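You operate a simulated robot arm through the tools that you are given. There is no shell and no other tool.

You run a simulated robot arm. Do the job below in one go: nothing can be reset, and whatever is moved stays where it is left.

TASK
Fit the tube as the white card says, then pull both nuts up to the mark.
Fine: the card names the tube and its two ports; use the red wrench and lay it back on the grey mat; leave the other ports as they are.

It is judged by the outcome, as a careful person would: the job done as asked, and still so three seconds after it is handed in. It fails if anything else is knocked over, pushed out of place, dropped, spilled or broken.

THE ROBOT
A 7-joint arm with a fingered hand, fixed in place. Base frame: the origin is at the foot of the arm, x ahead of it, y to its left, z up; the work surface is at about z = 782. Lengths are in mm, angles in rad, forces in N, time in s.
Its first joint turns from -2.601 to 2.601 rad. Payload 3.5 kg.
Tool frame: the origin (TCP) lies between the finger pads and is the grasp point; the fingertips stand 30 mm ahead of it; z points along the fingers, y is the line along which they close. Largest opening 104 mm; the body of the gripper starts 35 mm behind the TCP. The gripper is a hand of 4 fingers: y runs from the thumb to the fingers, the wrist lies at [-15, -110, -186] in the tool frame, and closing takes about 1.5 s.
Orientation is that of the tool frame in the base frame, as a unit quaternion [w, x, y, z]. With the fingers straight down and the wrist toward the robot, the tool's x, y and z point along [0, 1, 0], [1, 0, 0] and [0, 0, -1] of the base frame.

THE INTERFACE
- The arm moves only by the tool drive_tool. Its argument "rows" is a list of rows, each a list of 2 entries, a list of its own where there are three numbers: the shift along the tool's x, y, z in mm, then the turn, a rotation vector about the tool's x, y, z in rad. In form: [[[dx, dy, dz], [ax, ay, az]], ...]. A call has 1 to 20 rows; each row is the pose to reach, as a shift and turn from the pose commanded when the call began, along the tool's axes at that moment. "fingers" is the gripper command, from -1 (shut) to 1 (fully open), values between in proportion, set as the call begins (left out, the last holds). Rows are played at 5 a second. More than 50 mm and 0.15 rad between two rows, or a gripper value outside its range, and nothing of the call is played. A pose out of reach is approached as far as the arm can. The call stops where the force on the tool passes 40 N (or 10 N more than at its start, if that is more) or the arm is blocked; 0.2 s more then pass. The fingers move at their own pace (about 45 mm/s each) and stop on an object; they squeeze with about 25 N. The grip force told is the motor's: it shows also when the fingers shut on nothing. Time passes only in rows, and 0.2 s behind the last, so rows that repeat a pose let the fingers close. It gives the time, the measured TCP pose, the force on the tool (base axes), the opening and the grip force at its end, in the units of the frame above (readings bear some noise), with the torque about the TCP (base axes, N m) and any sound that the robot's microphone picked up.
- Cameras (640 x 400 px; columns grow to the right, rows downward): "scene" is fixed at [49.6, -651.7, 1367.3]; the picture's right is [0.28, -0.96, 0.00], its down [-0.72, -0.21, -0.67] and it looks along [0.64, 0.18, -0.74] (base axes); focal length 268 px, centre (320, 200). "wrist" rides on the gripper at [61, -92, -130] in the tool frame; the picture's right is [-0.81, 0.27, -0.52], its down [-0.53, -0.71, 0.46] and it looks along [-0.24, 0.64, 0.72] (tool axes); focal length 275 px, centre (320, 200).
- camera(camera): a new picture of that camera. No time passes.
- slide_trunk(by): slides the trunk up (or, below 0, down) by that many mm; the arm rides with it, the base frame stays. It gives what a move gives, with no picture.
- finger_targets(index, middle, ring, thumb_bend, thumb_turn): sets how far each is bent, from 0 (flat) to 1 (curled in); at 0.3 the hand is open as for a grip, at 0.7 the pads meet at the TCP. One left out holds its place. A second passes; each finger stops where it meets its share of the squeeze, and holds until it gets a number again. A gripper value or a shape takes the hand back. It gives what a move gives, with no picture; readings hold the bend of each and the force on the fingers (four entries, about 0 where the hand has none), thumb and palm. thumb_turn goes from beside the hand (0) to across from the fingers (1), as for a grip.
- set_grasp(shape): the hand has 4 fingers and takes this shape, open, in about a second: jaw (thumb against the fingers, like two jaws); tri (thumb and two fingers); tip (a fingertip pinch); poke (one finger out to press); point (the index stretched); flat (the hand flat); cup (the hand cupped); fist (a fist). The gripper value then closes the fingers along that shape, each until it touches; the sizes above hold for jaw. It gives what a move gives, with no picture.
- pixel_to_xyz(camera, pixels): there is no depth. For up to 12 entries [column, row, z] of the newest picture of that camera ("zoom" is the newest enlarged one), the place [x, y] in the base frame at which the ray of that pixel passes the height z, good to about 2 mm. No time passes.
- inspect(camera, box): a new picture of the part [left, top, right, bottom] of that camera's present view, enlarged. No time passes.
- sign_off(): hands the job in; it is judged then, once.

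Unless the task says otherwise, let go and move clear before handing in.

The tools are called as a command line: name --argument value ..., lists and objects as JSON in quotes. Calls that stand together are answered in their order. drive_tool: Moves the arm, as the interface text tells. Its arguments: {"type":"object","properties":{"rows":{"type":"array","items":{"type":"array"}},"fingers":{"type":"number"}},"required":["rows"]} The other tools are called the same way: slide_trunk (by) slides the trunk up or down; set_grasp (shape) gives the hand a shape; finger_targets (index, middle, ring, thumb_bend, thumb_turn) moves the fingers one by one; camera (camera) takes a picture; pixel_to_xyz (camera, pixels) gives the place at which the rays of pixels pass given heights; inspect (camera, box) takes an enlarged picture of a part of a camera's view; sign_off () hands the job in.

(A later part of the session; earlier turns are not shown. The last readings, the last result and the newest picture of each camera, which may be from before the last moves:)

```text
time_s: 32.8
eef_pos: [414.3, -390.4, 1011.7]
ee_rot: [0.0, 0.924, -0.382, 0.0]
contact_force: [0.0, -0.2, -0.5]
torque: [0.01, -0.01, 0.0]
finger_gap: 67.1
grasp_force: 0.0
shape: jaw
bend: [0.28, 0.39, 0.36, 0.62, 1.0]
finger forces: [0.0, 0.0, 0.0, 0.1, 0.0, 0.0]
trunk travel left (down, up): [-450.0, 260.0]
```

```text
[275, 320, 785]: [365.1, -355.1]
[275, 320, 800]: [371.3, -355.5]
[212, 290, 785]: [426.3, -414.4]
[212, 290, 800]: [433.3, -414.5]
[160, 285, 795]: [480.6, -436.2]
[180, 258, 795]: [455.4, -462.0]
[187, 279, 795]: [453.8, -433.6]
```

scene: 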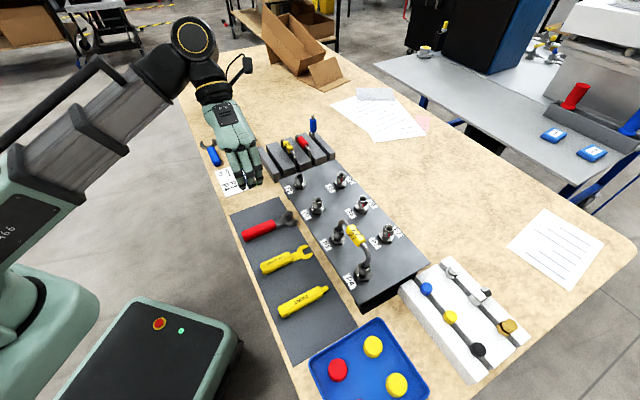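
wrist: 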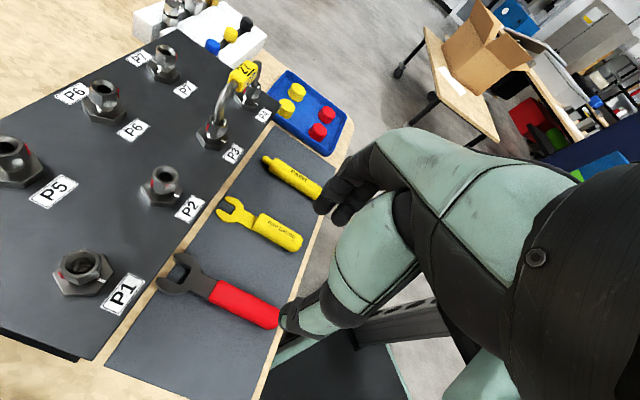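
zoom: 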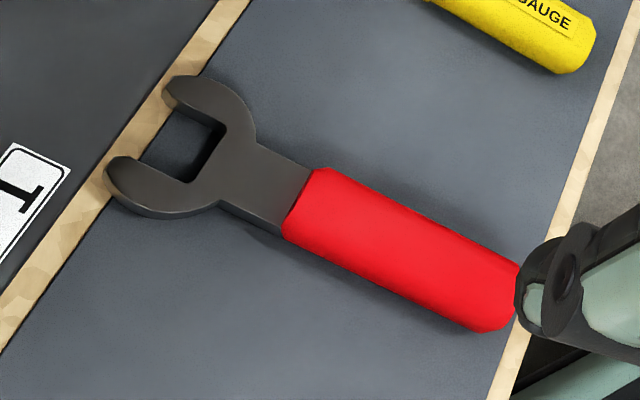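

The wrench has a straight open-end head, and its handle is about 28 mm wide and 86 mm long. I'll get the jaw slot and the handle axis.

pixel_to_xyz --camera "wrist" --pixels '[[187.6, 275.6, 797], [172, 269.3, 797], [213.7, 290.9, 797], [274, 320, 797], [244, 305.6, 797], [244, 305.6, 805], [182.5, 284, 797], [191.5, 268.4, 797], [217.5, 281, 797], [209.5, 302, 797]]'

```text
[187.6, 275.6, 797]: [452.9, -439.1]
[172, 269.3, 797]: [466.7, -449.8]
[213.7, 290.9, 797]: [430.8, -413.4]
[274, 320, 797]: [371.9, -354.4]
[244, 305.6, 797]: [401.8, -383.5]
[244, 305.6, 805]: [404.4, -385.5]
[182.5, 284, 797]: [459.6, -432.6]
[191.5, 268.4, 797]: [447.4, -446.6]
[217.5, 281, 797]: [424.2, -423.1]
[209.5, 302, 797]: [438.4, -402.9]
```

inspect --camera "wrist" --box '[150, 240, 220, 310]'

inspect --camera "wrist" --box '[200, 95, 250, 160]'

```text
5.71 times, centred on (185, 275) of wrist
```

zoom: 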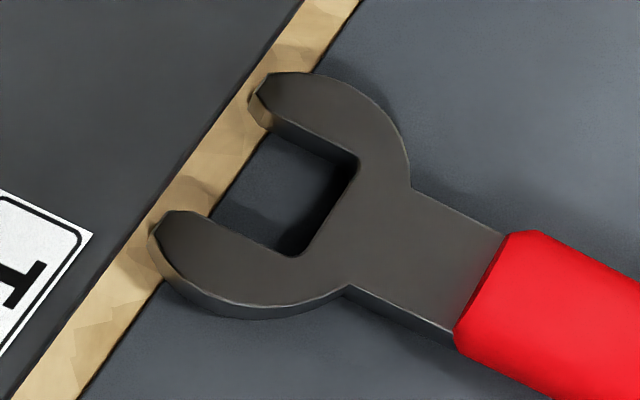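

```text
6.15 times, centred on (225, 128) of wrist
```

zoom: 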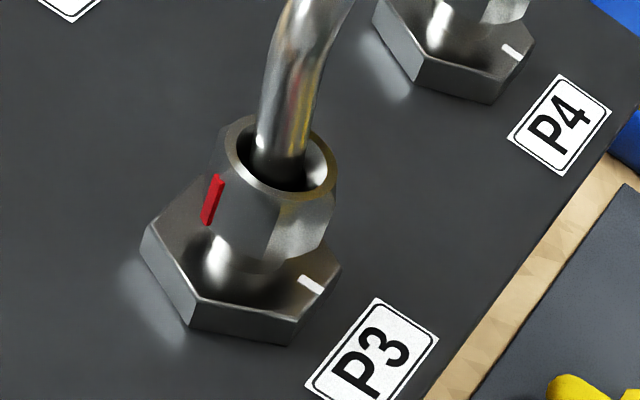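

The handle axis runs at -45°, which matches the tool yaw, and its centre is at about (400,-383,796). I'll descend over it in stages with a roughly 50 mm opening.

drive_tool --rows '[[[-8, 2.5, 35], [0, 0, 0]], [[-15.9, 4.9, 70], [0, 0, 0]], [[-15.9, 4.9, 105], [0, 0, 0]], [[-15.9, 4.9, 135], [0, 0, 0]], [[-15.9, 4.9, 155], [0, 0, 0]], [[-15.9, 4.9, 155], [0, 0, 0]]]' --fingers 0.0

camera --camera "wrist"

inspect --camera "scene" --box '[210, 170, 330, 270]'

```text
time_s: 34.2
eef_pos: [399.1, -384.9, 857.5]
ee_rot: [0.0, 0.924, -0.383, 0.0]
contact_force: [-0.8, 0.8, 0.3]
torque: [-0.02, 0.01, -0.01]
finger_gap: 52.4
grasp_force: 0.2
shape: jaw
bend: [0.74, 0.44, 0.41, 0.69, 1.0]
finger forces: [0.1, 0.0, 0.0, 0.0, 0.0, 0.0]
trunk travel left (down, up): [-450.0, 260.0]
```

```text
taken
```

wrist: 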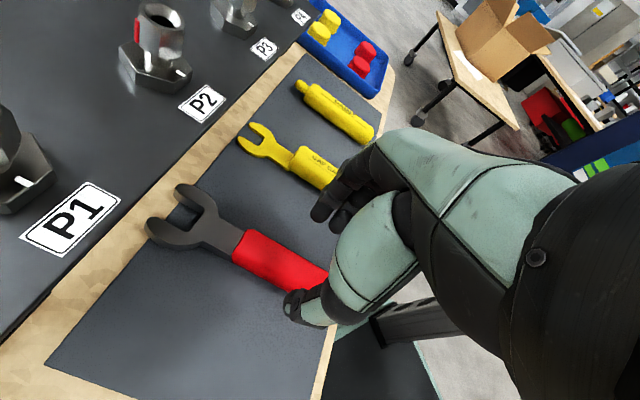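

```text
4.00 times, centred on (270, 220) of scene
```

zoom: 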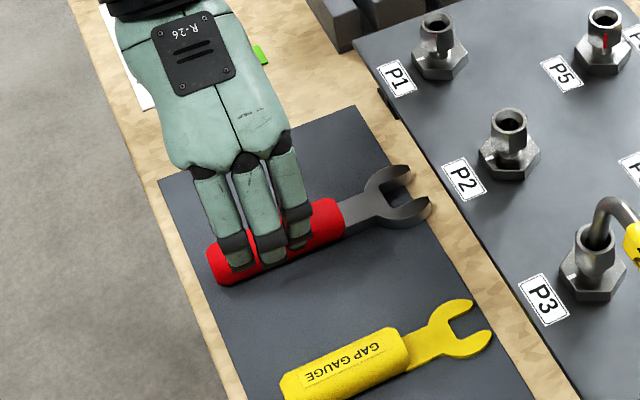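

The hand is aligned over the red handle, with three fingers spanning it. I'll continue down to z≈829, watching for table contact.

drive_tool --rows '[[[0, -1, 10], [0, 0, 0]], [[0, -1, 20], [0, 0, 0]], [[0, -1, 28], [0, 0, 0]], [[0, -1, 28], [0, 0, 0]]]'

camera --camera "wrist"

inspect --camera "scene" --box '[220, 180, 310, 260]'

```text
time_s: 35.2
eef_pos: [400.1, -383.6, 829.5]
ee_rot: [0.0, 0.924, -0.382, 0.0]
contact_force: [0.0, 0.3, 0.2]
torque: [-0.01, 0.01, -0.03]
finger_gap: 52.5
grasp_force: 0.1
shape: jaw
bend: [0.74, 0.44, 0.41, 0.69, 1.0]
finger forces: [0.1, 0.1, 0.0, 0.0, 0.0, 0.0]
trunk travel left (down, up): [-450.0, 260.0]
```

```text
taken
```

wrist: 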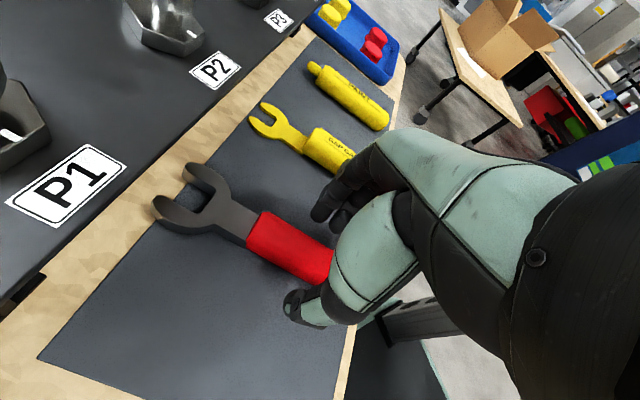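

```text
5.00 times, centred on (265, 220) of scene
```

zoom: 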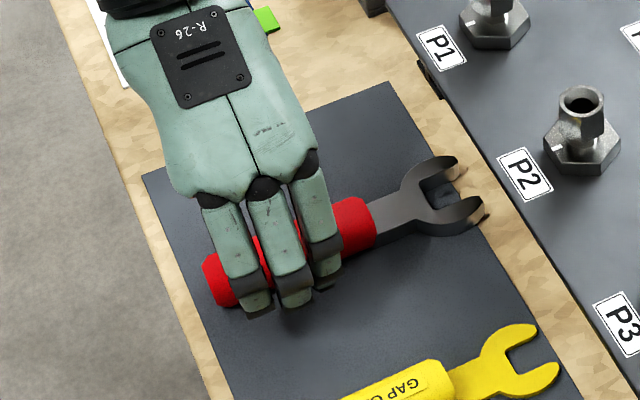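

drive_tool --rows '[[[0, 0, 3], [0, 0, 0]], [[0, 0, 6], [0, 0, 0]], [[0, 0, 6], [0, 0, 0]]]'

```text
time_s: 36.0
eef_pos: [400.6, -382.9, 823.6]
ee_rot: [0.0, 0.924, -0.382, -0.001]
contact_force: [-0.5, 0.8, 0.5]
torque: [0.03, 0.0, 0.04]
finger_gap: 52.5
grasp_force: 0.3
shape: jaw
bend: [0.74, 0.44, 0.41, 0.69, 1.0]
finger forces: [0.0, 0.1, 0.0, 0.0, 0.1, 0.1]
trunk travel left (down, up): [-450.0, 260.0]
```

There is no contact yet at z=823.6, so I'll close the hand on the handle here.

drive_tool --rows '[[[0, 0, 0], [0, 0, 0]], [[0, 0, 0], [0, 0, 0]], [[0, 0, 0], [0, 0, 0]], [[0, 0, 0], [0, 0, 0]], [[0, 0, 0], [0, 0, 0]], [[0, 0, 0], [0, 0, 0]], [[0, 0, 0], [0, 0, 0]]]' --fingers -1

camera --camera "wrist"

inspect --camera "scene" --box '[220, 180, 310, 260]'

```text
time_s: 37.6
eef_pos: [400.3, -384.4, 824.5]
ee_rot: [0.0, 0.924, -0.382, 0.0]
contact_force: [0.2, 0.9, 7.3]
torque: [0.09, -0.09, 0.06]
finger_gap: 20.9
grasp_force: 24.8
shape: jaw
bend: [0.73, 0.59, 0.61, 0.75, 1.0]
finger forces: [12.6, 6.4, 2.3, 0.0, 22.0, 0.1]
trunk travel left (down, up): [-450.0, 260.0]
```

```text
taken
```

wrist: 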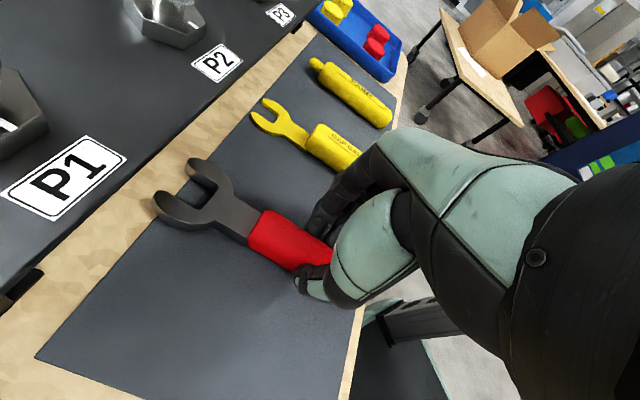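

```text
5.00 times, centred on (265, 220) of scene
```

zoom: 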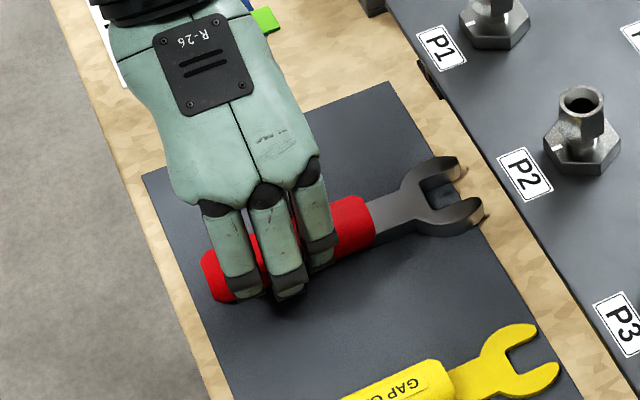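

The handle is gripped at 24.8 N. I'll lift gently and check that the wrench stays level.

drive_tool --rows '[[[0, 0, -8], [0, 0, 0]], [[0, 0, -25], [0, 0, 0]], [[0, 0, -50], [0, 0, 0]], [[0, 0, -90], [0, 0, 0]], [[0, 0, -130], [0, 0, 0]], [[0, 0, -165], [0, 0, 0]], [[0, 0, -165], [0, 0, 0]]]'

camera --camera "wrist"

inspect --camera "scene" --box '[220, 130, 320, 220]'

inspect --camera "wrist" --box '[130, 130, 350, 310]'

```text
time_s: 39.2
eef_pos: [403.5, -384.8, 991.2]
ee_rot: [0.0, 0.924, -0.382, 0.0]
contact_force: [-0.6, -0.4, -0.2]
torque: [0.02, 0.0, -0.03]
finger_gap: 16.1
grasp_force: 25.0
shape: jaw
bend: [0.74, 0.74, 0.71, 0.82, 1.0]
finger forces: [0.1, 0.1, 0.0, 0.0, 0.0, 0.0]
trunk travel left (down, up): [-450.0, 260.0]
```

```text
taken
```

wrist: 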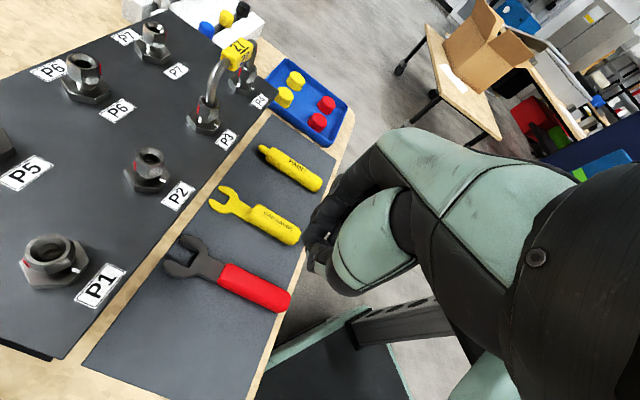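

```text
4.44 times, centred on (270, 175) of scene
```

zoom: 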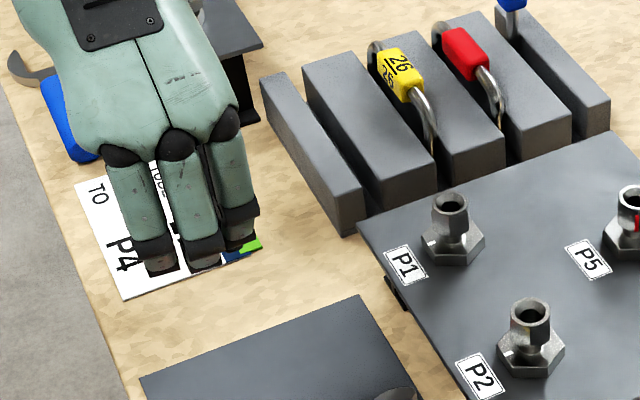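

```text
2.22 times, centred on (240, 220) of wrist
```

zoom: 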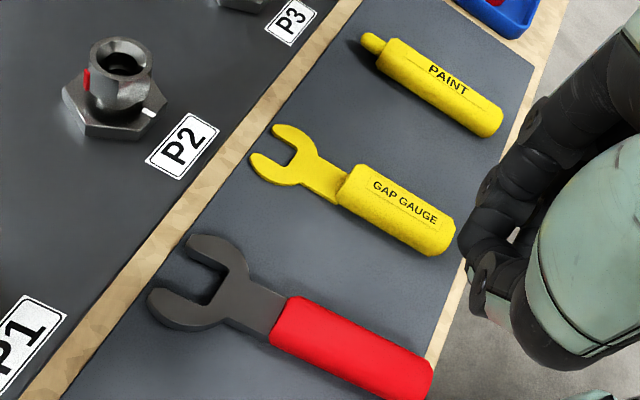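

The fingers closed above the handle's widest part and the wrench slipped out. It is still on the mat, apparently unmoved. I'll re-measure its position and grip deeper.

pixel_to_xyz --camera "wrist" --pixels '[[221, 271, 797], [286, 301, 797], [253, 286, 797], [226, 263, 797], [216, 280, 797], [191, 257, 797], [180.5, 249, 797]]'

inspect --camera "wrist" --box '[155, 220, 305, 320]'

inspect --camera "scene" --box '[235, 200, 305, 250]'

```text
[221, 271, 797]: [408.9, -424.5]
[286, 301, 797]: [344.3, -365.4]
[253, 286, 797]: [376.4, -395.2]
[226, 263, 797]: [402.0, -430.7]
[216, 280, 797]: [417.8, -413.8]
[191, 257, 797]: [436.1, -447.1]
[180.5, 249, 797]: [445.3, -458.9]
```

```text
4.00 times, centred on (230, 270) of wrist
```

zoom: 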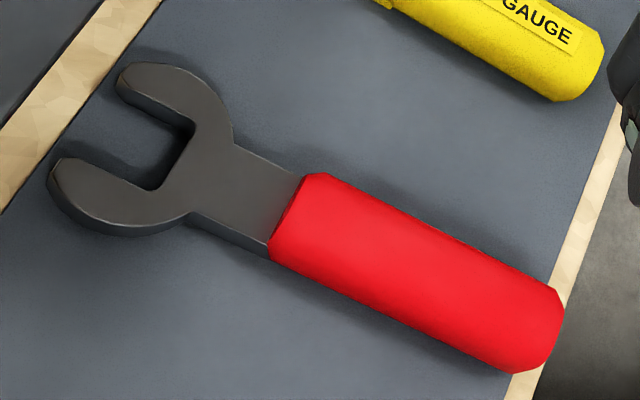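

```text
8.00 times, centred on (270, 225) of scene
```

zoom: 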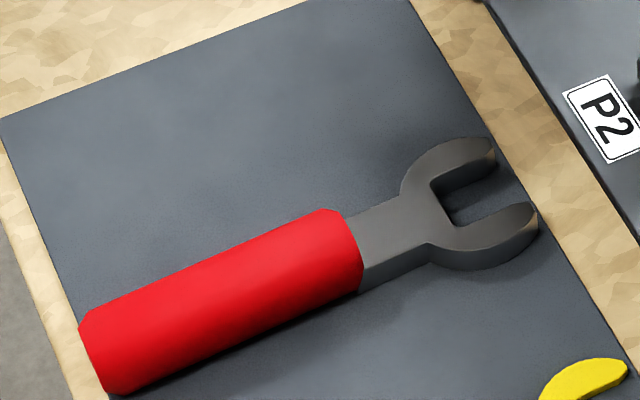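

The wrench shifted about 25 mm on the mat and now lies at about -42.6°, with its handle centre at about (377,-395). I'll re-align over it with a small yaw correction, keep a narrower opening, and go deeper this time.

drive_tool --rows '[[[-4, 13, 0], [0, 0, -0.02]], [[-7.3, 25.9, 40], [0, 0, -0.042]], [[-7.3, 25.9, 80], [0, 0, -0.042]], [[-7.3, 25.9, 115], [0, 0, -0.042]], [[-7.3, 25.9, 135], [0, 0, -0.042]], [[-7.3, 25.9, 135], [0, 0, -0.042]]]' --fingers -0.05

camera --camera "wrist"

inspect --camera "wrist" --box '[160, 190, 360, 350]'

inspect --camera "scene" --box '[210, 180, 310, 260]'

```text
time_s: 40.6
eef_pos: [378.2, -395.5, 854.0]
ee_rot: [0.0, 0.932, -0.363, 0.0]
contact_force: [0.4, -0.4, 1.0]
torque: [-0.01, 0.01, 0.01]
finger_gap: 49.2
grasp_force: 0.0
shape: jaw
bend: [0.74, 0.46, 0.42, 0.71, 1.0]
finger forces: [0.1, 0.0, 0.0, 0.1, 0.1, 0.1]
trunk travel left (down, up): [-450.0, 260.0]
```

```text
taken
```

wrist: 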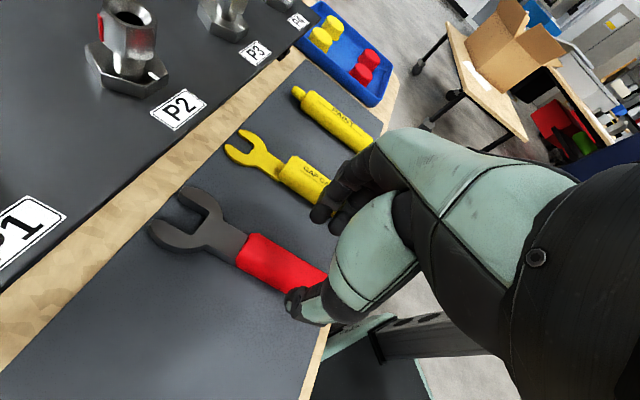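

```text
2.50 times, centred on (260, 270) of wrist
```

zoom: 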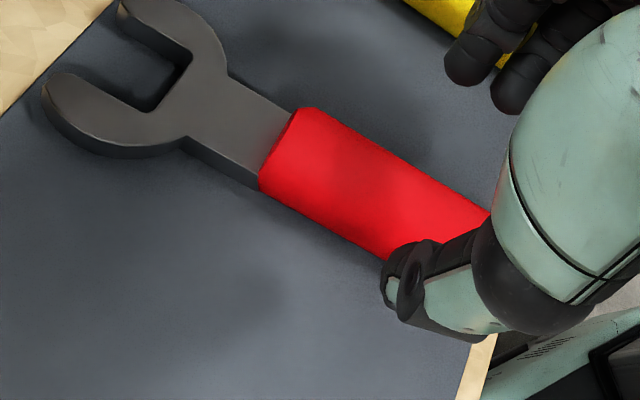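

```text
5.00 times, centred on (260, 220) of scene
```

zoom: 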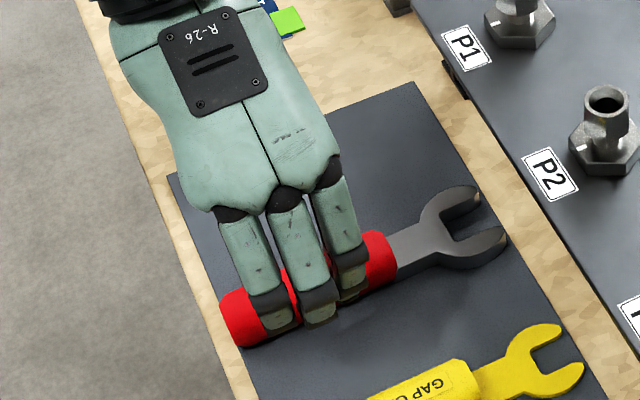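

Alignment looks right. I'll descend to about z=822, then creep until the fingertips touch the mat.

drive_tool --rows '[[[0, 0, 12], [0, 0, 0]], [[0, 0, 24], [0, 0, 0]], [[0, 0, 32], [0, 0, 0]], [[0, 0, 35], [0, 0, 0]], [[0, 0, 35], [0, 0, 0]]]'

```text
time_s: 41.8
eef_pos: [377.5, -396.1, 819.2]
ee_rot: [0.0, 0.932, -0.363, -0.001]
contact_force: [-1.1, 0.2, 1.0]
torque: [0.01, -0.01, -0.02]
finger_gap: 49.0
grasp_force: 0.0
shape: jaw
bend: [0.74, 0.46, 0.42, 0.71, 1.0]
finger forces: [0.0, 0.1, 0.1, 0.1, 0.1, 0.1]
trunk travel left (down, up): [-450.0, 260.0]
```

drive_tool --rows '[[[0, 0, 2], [0, 0, 0]], [[0, 0, 4], [0, 0, 0]], [[0, 0, 4], [0, 0, 0]]]'

inspect --camera "scene" --box '[220, 190, 300, 260]'

inspect --camera "wrist" --box '[160, 190, 360, 350]'

```text
time_s: 42.6
eef_pos: [377.5, -396.1, 816.0]
ee_rot: [0.0, 0.932, -0.362, 0.0]
contact_force: [0.6, 0.6, 0.7]
torque: [0.0, -0.01, 0.0]
finger_gap: 49.2
grasp_force: 0.2
shape: jaw
bend: [0.74, 0.46, 0.42, 0.71, 1.0]
finger forces: [0.0, 0.0, 0.0, 0.0, 0.0, 0.0]
trunk travel left (down, up): [-450.0, 260.0]
```

```text
5.71 times, centred on (260, 225) of scene
```

zoom: 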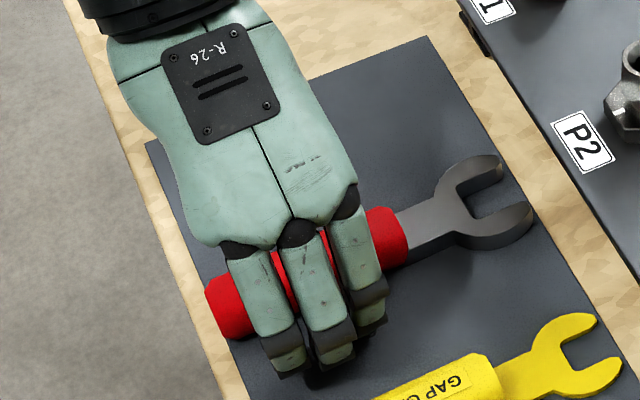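

```text
2.50 times, centred on (260, 270) of wrist
```

zoom: 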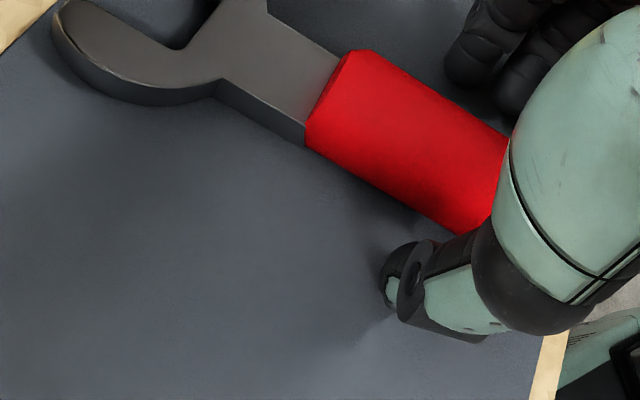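

There is still no contact at 816, so I'll go a little deeper.

drive_tool --rows '[[[0, 0, 2], [0, 0, 0]], [[0, 0, 4], [0, 0, 0]], [[0, 0, 4], [0, 0, 0]]]'

```text
time_s: 43.4
eef_pos: [378.5, -396.1, 813.1]
ee_rot: [0.002, 0.932, -0.363, 0.001]
contact_force: [-0.5, -0.8, 19.2]
torque: [-0.1, -0.07, -0.01]
finger_gap: 49.8
grasp_force: 0.2
shape: jaw
bend: [0.74, 0.45, 0.42, 0.71, 1.0]
finger forces: [6.9, 3.1, 0.0, 0.0, 9.5, 0.1]
trunk travel left (down, up): [-450.0, 260.0]
```

The fingertips have touched the mat. I'll lift 3 mm and close.

drive_tool --rows '[[[0, 0, -3.5], [0, 0, 0]], [[0, 0, -3.5], [0, 0, 0]]]'

drive_tool --rows '[[[0, 0, 0], [0, 0, 0]], [[0, 0, 0], [0, 0, 0]], [[0, 0, 0], [0, 0, 0]], [[0, 0, 0], [0, 0, 0]], [[0, 0, 0], [0, 0, 0]], [[0, 0, 0], [0, 0, 0]], [[0, 0, 0], [0, 0, 0]]]' --fingers -1

drive_tool --rows '[[[0, 0, -2], [0, 0, 0]], [[0, 0, -6], [0, 0, 0]], [[0, 0, -10], [0, 0, 0]], [[0, 0, -10], [0, 0, 0]]]'

inspect --camera "scene" --box '[220, 190, 300, 260]'

inspect --camera "wrist" --box '[160, 190, 360, 350]'

```text
time_s: 44.0
eef_pos: [377.6, -395.5, 814.4]
ee_rot: [0.0, 0.932, -0.363, 0.0]
contact_force: [0.1, -0.4, -0.3]
torque: [-0.03, 0.0, -0.02]
finger_gap: 49.7
grasp_force: 0.0
shape: jaw
bend: [0.74, 0.45, 0.42, 0.71, 1.0]
finger forces: [0.0, 0.0, 0.0, 0.0, 0.0, 0.1]
trunk travel left (down, up): [-450.0, 260.0]
```

```text
time_s: 45.6
eef_pos: [377.3, -397.1, 813.6]
ee_rot: [0.0, 0.932, -0.362, 0.0]
contact_force: [0.9, 0.5, -0.4]
torque: [-0.01, 0.03, 0.04]
finger_gap: 20.8
grasp_force: 25.0
shape: jaw
bend: [0.73, 0.62, 0.62, 0.74, 1.0]
finger forces: [13.0, 6.5, 2.8, 0.1, 22.5, 0.0]
trunk travel left (down, up): [-450.0, 260.0]
```

```text
time_s: 46.6
eef_pos: [377.7, -396.5, 825.3]
ee_rot: [0.0, 0.932, -0.361, 0.0]
contact_force: [0.6, 0.8, -0.3]
torque: [0.03, 0.02, 0.01]
finger_gap: 20.4
grasp_force: 25.0
shape: jaw
bend: [0.73, 0.63, 0.63, 0.74, 1.0]
finger forces: [13.7, 6.3, 2.6, 0.0, 22.5, 0.1]
trunk travel left (down, up): [-450.0, 260.0]
```

```text
5.71 times, centred on (260, 225) of scene
```

zoom: 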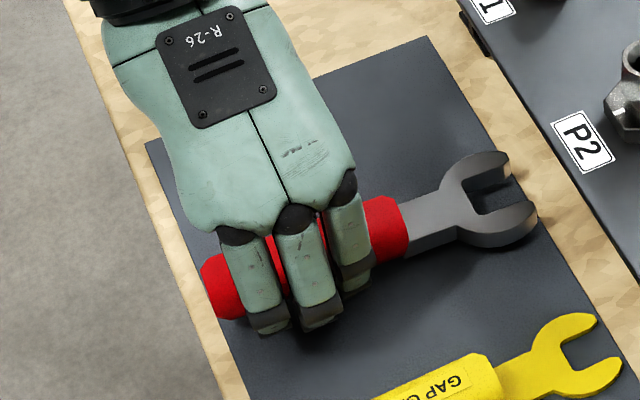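

```text
2.50 times, centred on (260, 270) of wrist
```

zoom: 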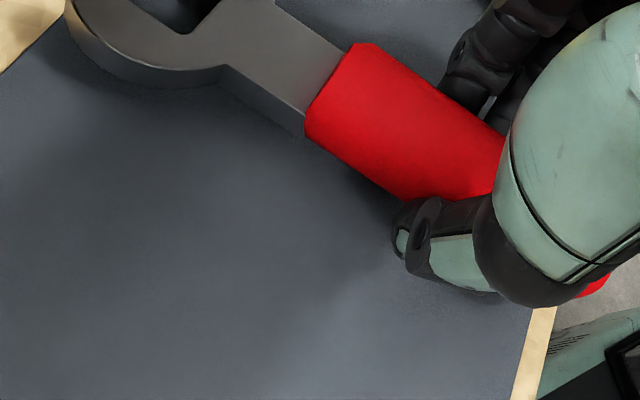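

The wrench is held and clear of the mat. I'll continue lifting slowly to travel height, checking it on the way.

drive_tool --rows '[[[0, 0, -15], [0, 0, 0]], [[0, 0, -30], [0, 0, 0]], [[0, 0, -45], [0, 0, 0]], [[0, 0, -60], [0, 0, 0]], [[0, 0, -60], [0, 0, 0]]]'

camera --camera "wrist"

inspect --camera "scene" --box '[220, 160, 320, 250]'

```text
time_s: 47.8
eef_pos: [377.5, -395.5, 885.3]
ee_rot: [0.0, 0.932, -0.362, 0.0]
contact_force: [-0.2, 0.4, -1.2]
torque: [0.01, 0.04, 0.02]
finger_gap: 20.7
grasp_force: 25.0
shape: jaw
bend: [0.73, 0.63, 0.63, 0.74, 1.0]
finger forces: [13.6, 6.3, 2.7, 0.0, 22.6, 0.0]
trunk travel left (down, up): [-450.0, 260.0]
```

```text
taken
```

wrist: 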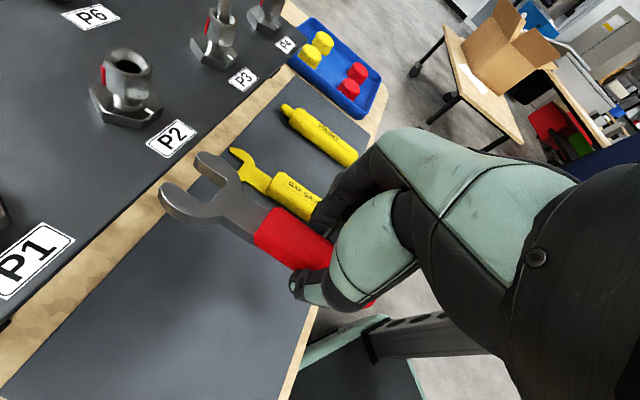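

```text
4.44 times, centred on (270, 205) of scene
```

zoom: 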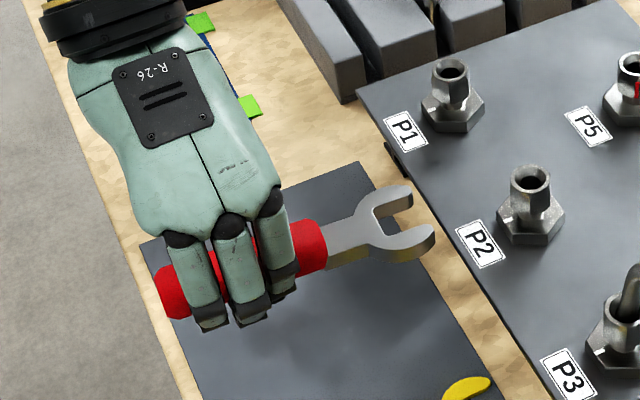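

The wrench is held firmly. I'll zoom on the jaw to calibrate its position and angle in the tool frame.

inspect --camera "wrist" --box '[150, 140, 290, 260]'

inspect --camera "wrist" --box '[150, 140, 230, 220]'

inspect --camera "scene" --box '[250, 180, 330, 230]'

```text
3.33 times, centred on (220, 200) of wrist
```

zoom: 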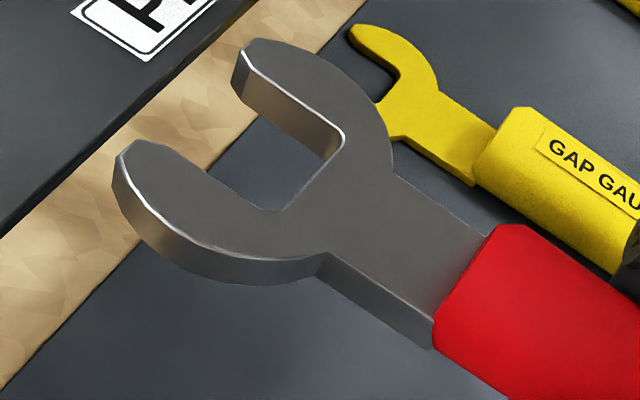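

```text
5.00 times, centred on (190, 180) of wrist
```

zoom: 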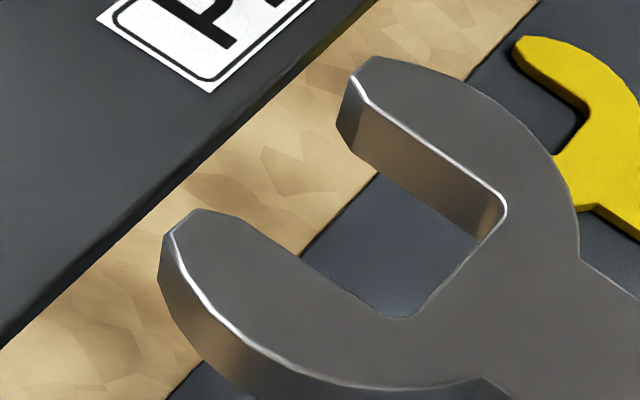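

```text
8.00 times, centred on (290, 205) of scene
```

zoom: 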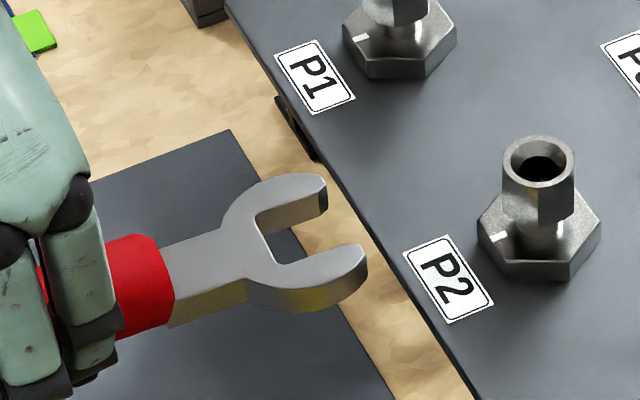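

Triangulating with both cameras, the jaw slot is about 24 mm wide, but the head droops about 8° in the grip and may be yawed a few degrees. I'll lift a bit, tilt the tool +0.14 rad about its y axis to level the wrench, and measure again.

drive_tool --rows '[[[0, 0, -15], [0, 0.07, 0]], [[0, 0, -30], [0, 0.14, 0]], [[0, 0, -30], [0, 0.14, 0]]]'

camera --camera "wrist"

inspect --camera "wrist" --box '[150, 140, 290, 260]'

inspect --camera "scene" --box '[220, 170, 320, 240]'

```text
time_s: 48.6
eef_pos: [376.3, -397.0, 914.7]
ee_rot: [0.026, 0.93, -0.362, 0.066]
contact_force: [0.1, -0.7, -1.5]
torque: [0.04, 0.0, 0.03]
finger_gap: 20.4
grasp_force: 24.7
shape: jaw
bend: [0.73, 0.63, 0.63, 0.74, 1.0]
finger forces: [13.7, 6.4, 2.6, 0.1, 22.5, 0.1]
trunk travel left (down, up): [-450.0, 260.0]
```

```text
taken
```

wrist: 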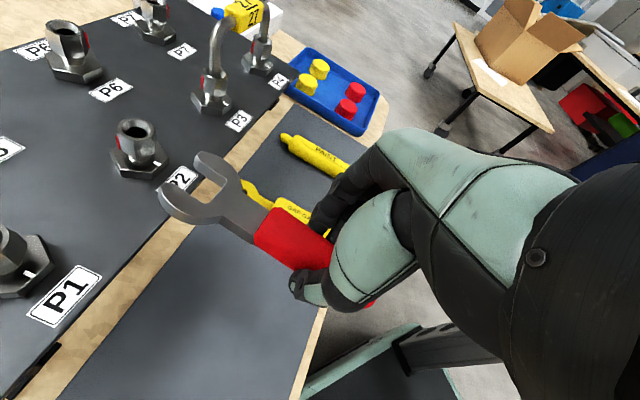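

```text
3.33 times, centred on (220, 200) of wrist
```

zoom: 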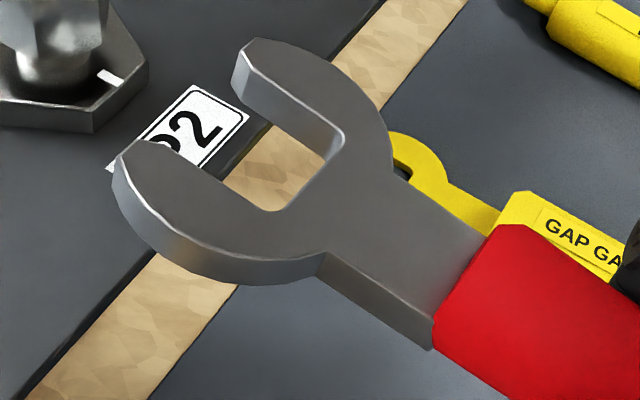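

```text
5.71 times, centred on (270, 205) of scene
```

zoom: 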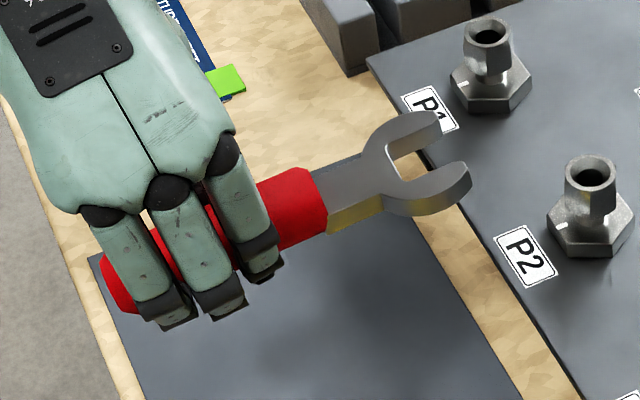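

The wrench is now level; the slot centre in the tool frame is about (87,5,30) and the wrench is yawed about +6° from tool x. I'll move to a standoff about 32 mm before P3, with the wrench pointing along -46°, staying above nut height.

drive_tool --rows '[[[6.5, 32, 0.9], [0.0016, 0, -0.011]], [[13, 64, 1.8], [0.0032, 0, -0.022]], [[19.5, 96, 2.8], [0.0047, 0, -0.033]], [[26, 128.3, 3.7], [0.0063, 0, -0.0446]], [[26, 128.3, 3.7], [0.0063, 0, -0.0446]]]'

camera --camera "wrist"

camera --camera "scene"

inspect --camera "wrist" --box '[90, 80, 300, 260]'

inspect --camera "scene" --box '[260, 190, 380, 280]'

```text
time_s: 49.8
eef_pos: [308.6, -506.7, 915.2]
ee_rot: [0.024, 0.938, -0.341, 0.065]
contact_force: [-0.1, 0.1, -2.3]
torque: [0.04, 0.0, 0.0]
finger_gap: 20.7
grasp_force: 25.6
shape: jaw
bend: [0.73, 0.63, 0.63, 0.74, 1.0]
finger forces: [13.9, 6.3, 2.7, 0.1, 22.8, 0.0]
trunk travel left (down, up): [-450.0, 260.0]
```

```text
taken
```

wrist: 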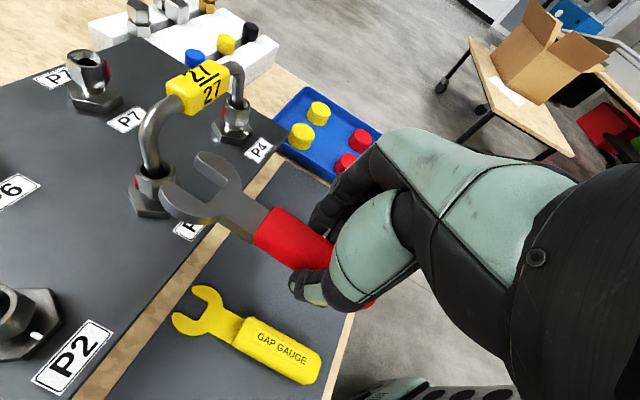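

```text
taken
```

scene: 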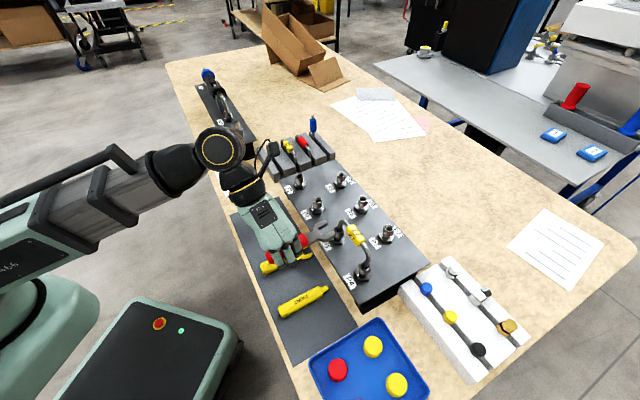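

```text
2.22 times, centred on (195, 170) of wrist
```

zoom: 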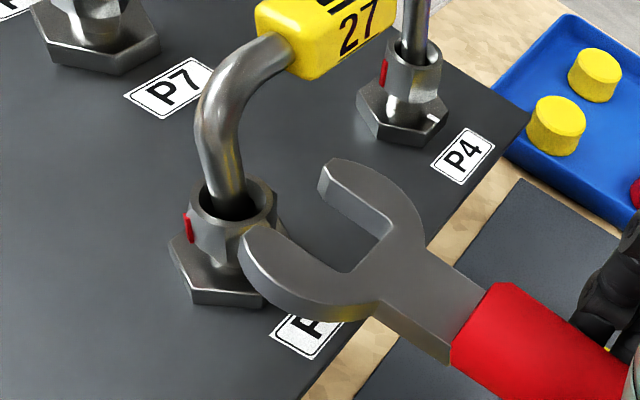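

```text
4.44 times, centred on (320, 235) of scene
```

zoom: 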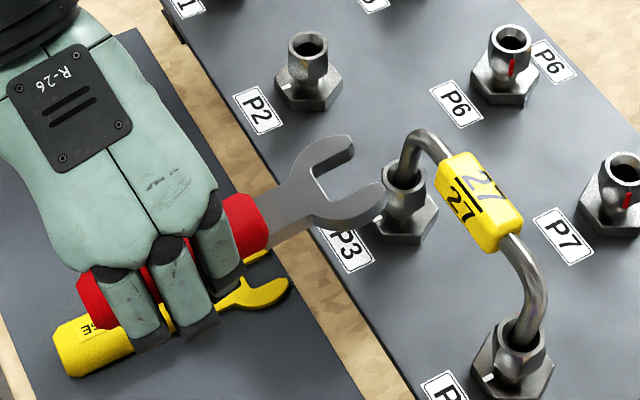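

The wrist view shows the jaw pointed at P3's nut. I'll lower straight down 30 mm to nut height at this standoff and re-check.

drive_tool --rows '[[[-1.4, 0, 10], [0, 0, 0]], [[-2.8, 0, 20], [0, 0, 0]], [[-4.2, 0, 29.7], [0, 0, 0]], [[-4.2, 0, 29.7], [0, 0, 0]]]'

camera --camera "wrist"

inspect --camera "wrist" --box '[90, 60, 300, 260]'

inspect --camera "scene" --box '[280, 200, 370, 270]'

```text
time_s: 50.8
eef_pos: [309.5, -508.4, 884.4]
ee_rot: [0.024, 0.938, -0.341, 0.065]
contact_force: [0.0, -0.2, -2.1]
torque: [0.03, 0.04, -0.01]
finger_gap: 20.5
grasp_force: 25.1
shape: jaw
bend: [0.73, 0.63, 0.63, 0.74, 1.0]
finger forces: [13.9, 6.4, 2.6, 0.1, 22.8, 0.1]
trunk travel left (down, up): [-450.0, 260.0]
```

```text
taken
```

wrist: 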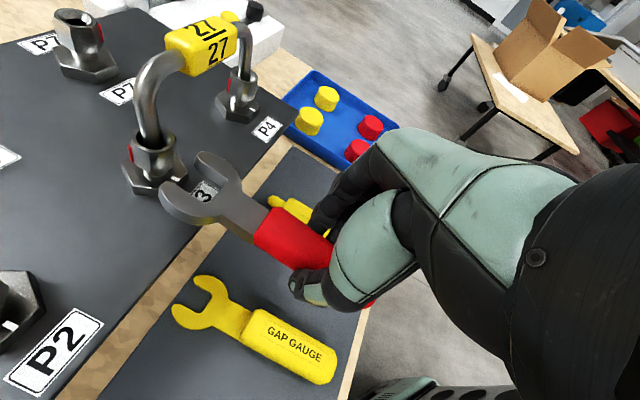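

```text
2.00 times, centred on (195, 160) of wrist
```

zoom: 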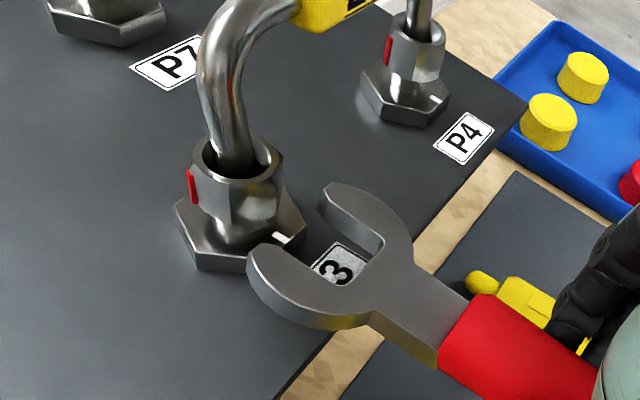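

```text
5.71 times, centred on (325, 235) of scene
```

zoom: 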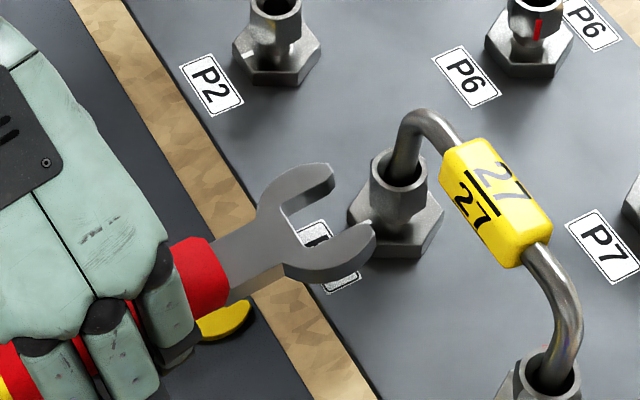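

I'll check heights: where the nut's lower edge lies versus the wrench, from the same wrist picture.

pixel_to_xyz --camera "wrist" --pixels '[[152.5, 174, 855], [152.5, 174, 865], [155, 147, 879], [154, 161, 875], [167, 192, 870], [197, 155, 870], [222, 181, 870], [213, 194, 870]]'

inspect --camera "wrist" --box '[110, 120, 210, 210]'

inspect --camera "scene" --box '[310, 210, 360, 260]'

```text
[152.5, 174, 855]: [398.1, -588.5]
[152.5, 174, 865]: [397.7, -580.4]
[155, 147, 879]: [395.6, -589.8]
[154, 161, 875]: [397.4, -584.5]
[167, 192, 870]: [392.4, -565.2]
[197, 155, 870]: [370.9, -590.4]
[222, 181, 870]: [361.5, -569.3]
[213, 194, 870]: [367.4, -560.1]
```

```text
4.44 times, centred on (160, 165) of wrist
```

zoom: 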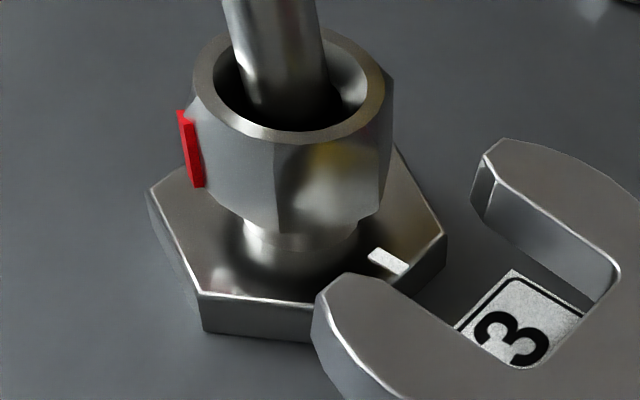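

```text
8.00 times, centred on (335, 235) of scene
```

zoom: 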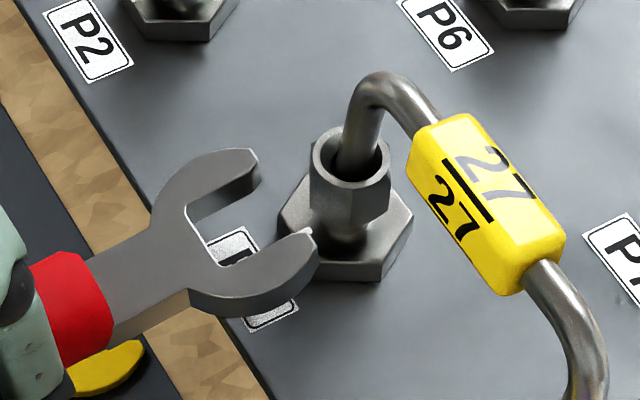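

The nut's hex spans about z 865–879 and the wrench head about 861–870, so I'll raise 3.5 mm. The slot axis misses the nut centre by less than 1 mm. I'll advance 18 mm and re-check.

drive_tool --rows '[[[0.5, 0, -3.5], [0, 0, 0]], [[6.4, 0.6, -2.7], [0, 0, 0]], [[12.3, 1.2, -1.8], [0, 0, 0]], [[18.2, 1.75, -1.0], [0, 0, 0]], [[18.2, 1.75, -1.0], [0, 0, 0]]]'

camera --camera "wrist"

inspect --camera "wrist" --box '[130, 120, 240, 220]'

inspect --camera "scene" --box '[310, 210, 360, 260]'

```text
time_s: 52.0
eef_pos: [323.2, -521.5, 888.0]
ee_rot: [0.023, 0.938, -0.34, 0.065]
contact_force: [0.4, -0.2, -1.7]
torque: [0.03, 0.03, 0.01]
finger_gap: 20.6
grasp_force: 25.5
shape: jaw
bend: [0.73, 0.63, 0.64, 0.74, 1.0]
finger forces: [14.4, 6.1, 2.6, 0.0, 22.8, 0.0]
trunk travel left (down, up): [-450.0, 260.0]
```

```text
taken
```

wrist: 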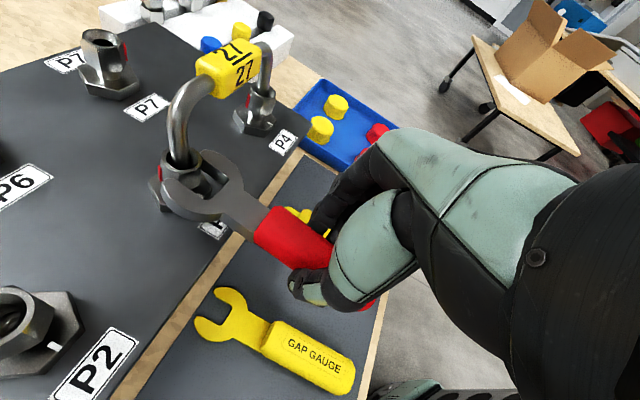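

```text
4.00 times, centred on (185, 170) of wrist
```

zoom: 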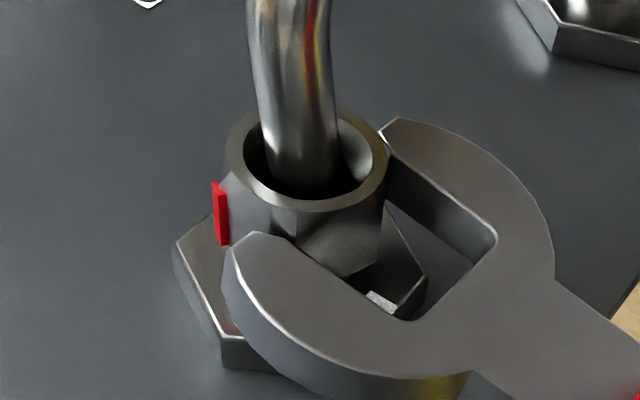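

```text
8.00 times, centred on (335, 235) of scene
```

zoom: 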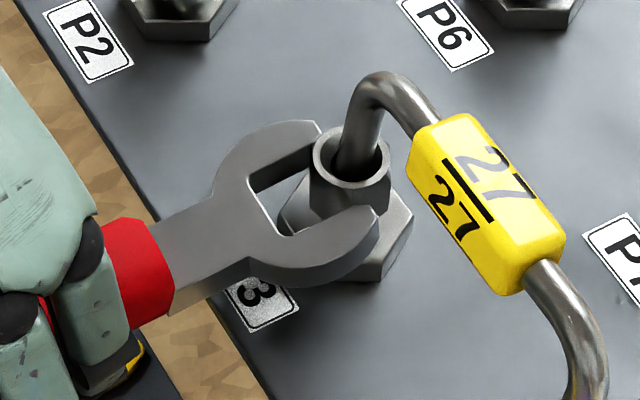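

The jaw is sliding onto P3's nut with no contact force. I'll advance the rest gently.

drive_tool --rows '[[[3, 0.3, 0.4], [0, 0, 0]], [[6, 0.6, 0.8], [0, 0, 0]], [[9, 0.9, 1.3], [0, 0, 0]], [[9, 0.9, 1.3], [0, 0, 0]]]'

camera --camera "wrist"

inspect --camera "wrist" --box '[130, 120, 240, 220]'

inspect --camera "scene" --box '[310, 210, 360, 260]'

```text
time_s: 53.0
eef_pos: [328.8, -528.6, 888.8]
ee_rot: [0.024, 0.938, -0.34, 0.066]
contact_force: [-0.3, 0.2, -1.2]
torque: [0.03, 0.06, -0.01]
finger_gap: 20.6
grasp_force: 24.8
shape: jaw
bend: [0.73, 0.63, 0.64, 0.74, 1.0]
finger forces: [14.3, 6.0, 2.7, 0.0, 22.9, 0.0]
trunk travel left (down, up): [-450.0, 260.0]
```

```text
taken
```

wrist: 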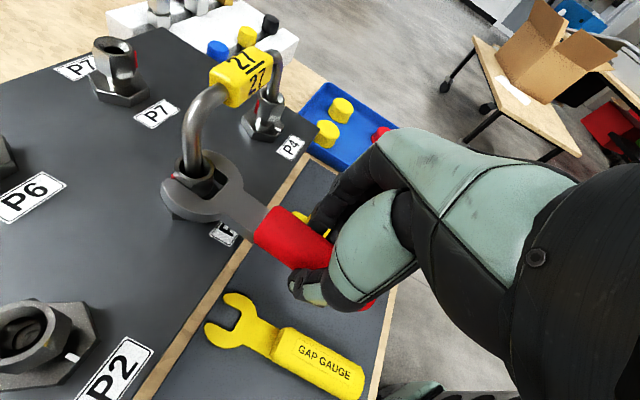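

```text
4.00 times, centred on (185, 170) of wrist
```

zoom: 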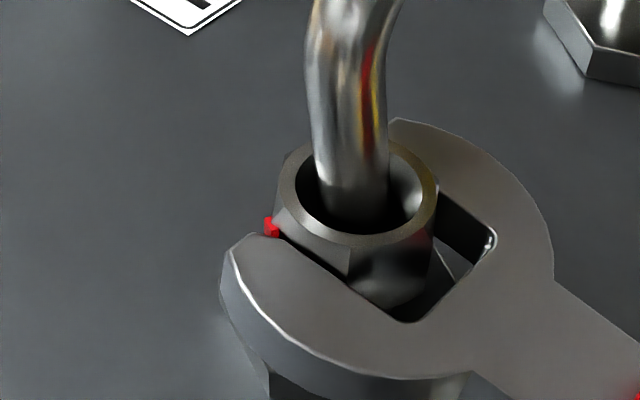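

```text
8.00 times, centred on (335, 235) of scene
```

zoom: 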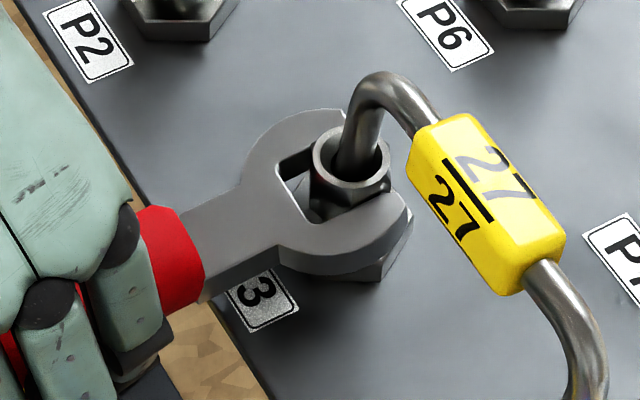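

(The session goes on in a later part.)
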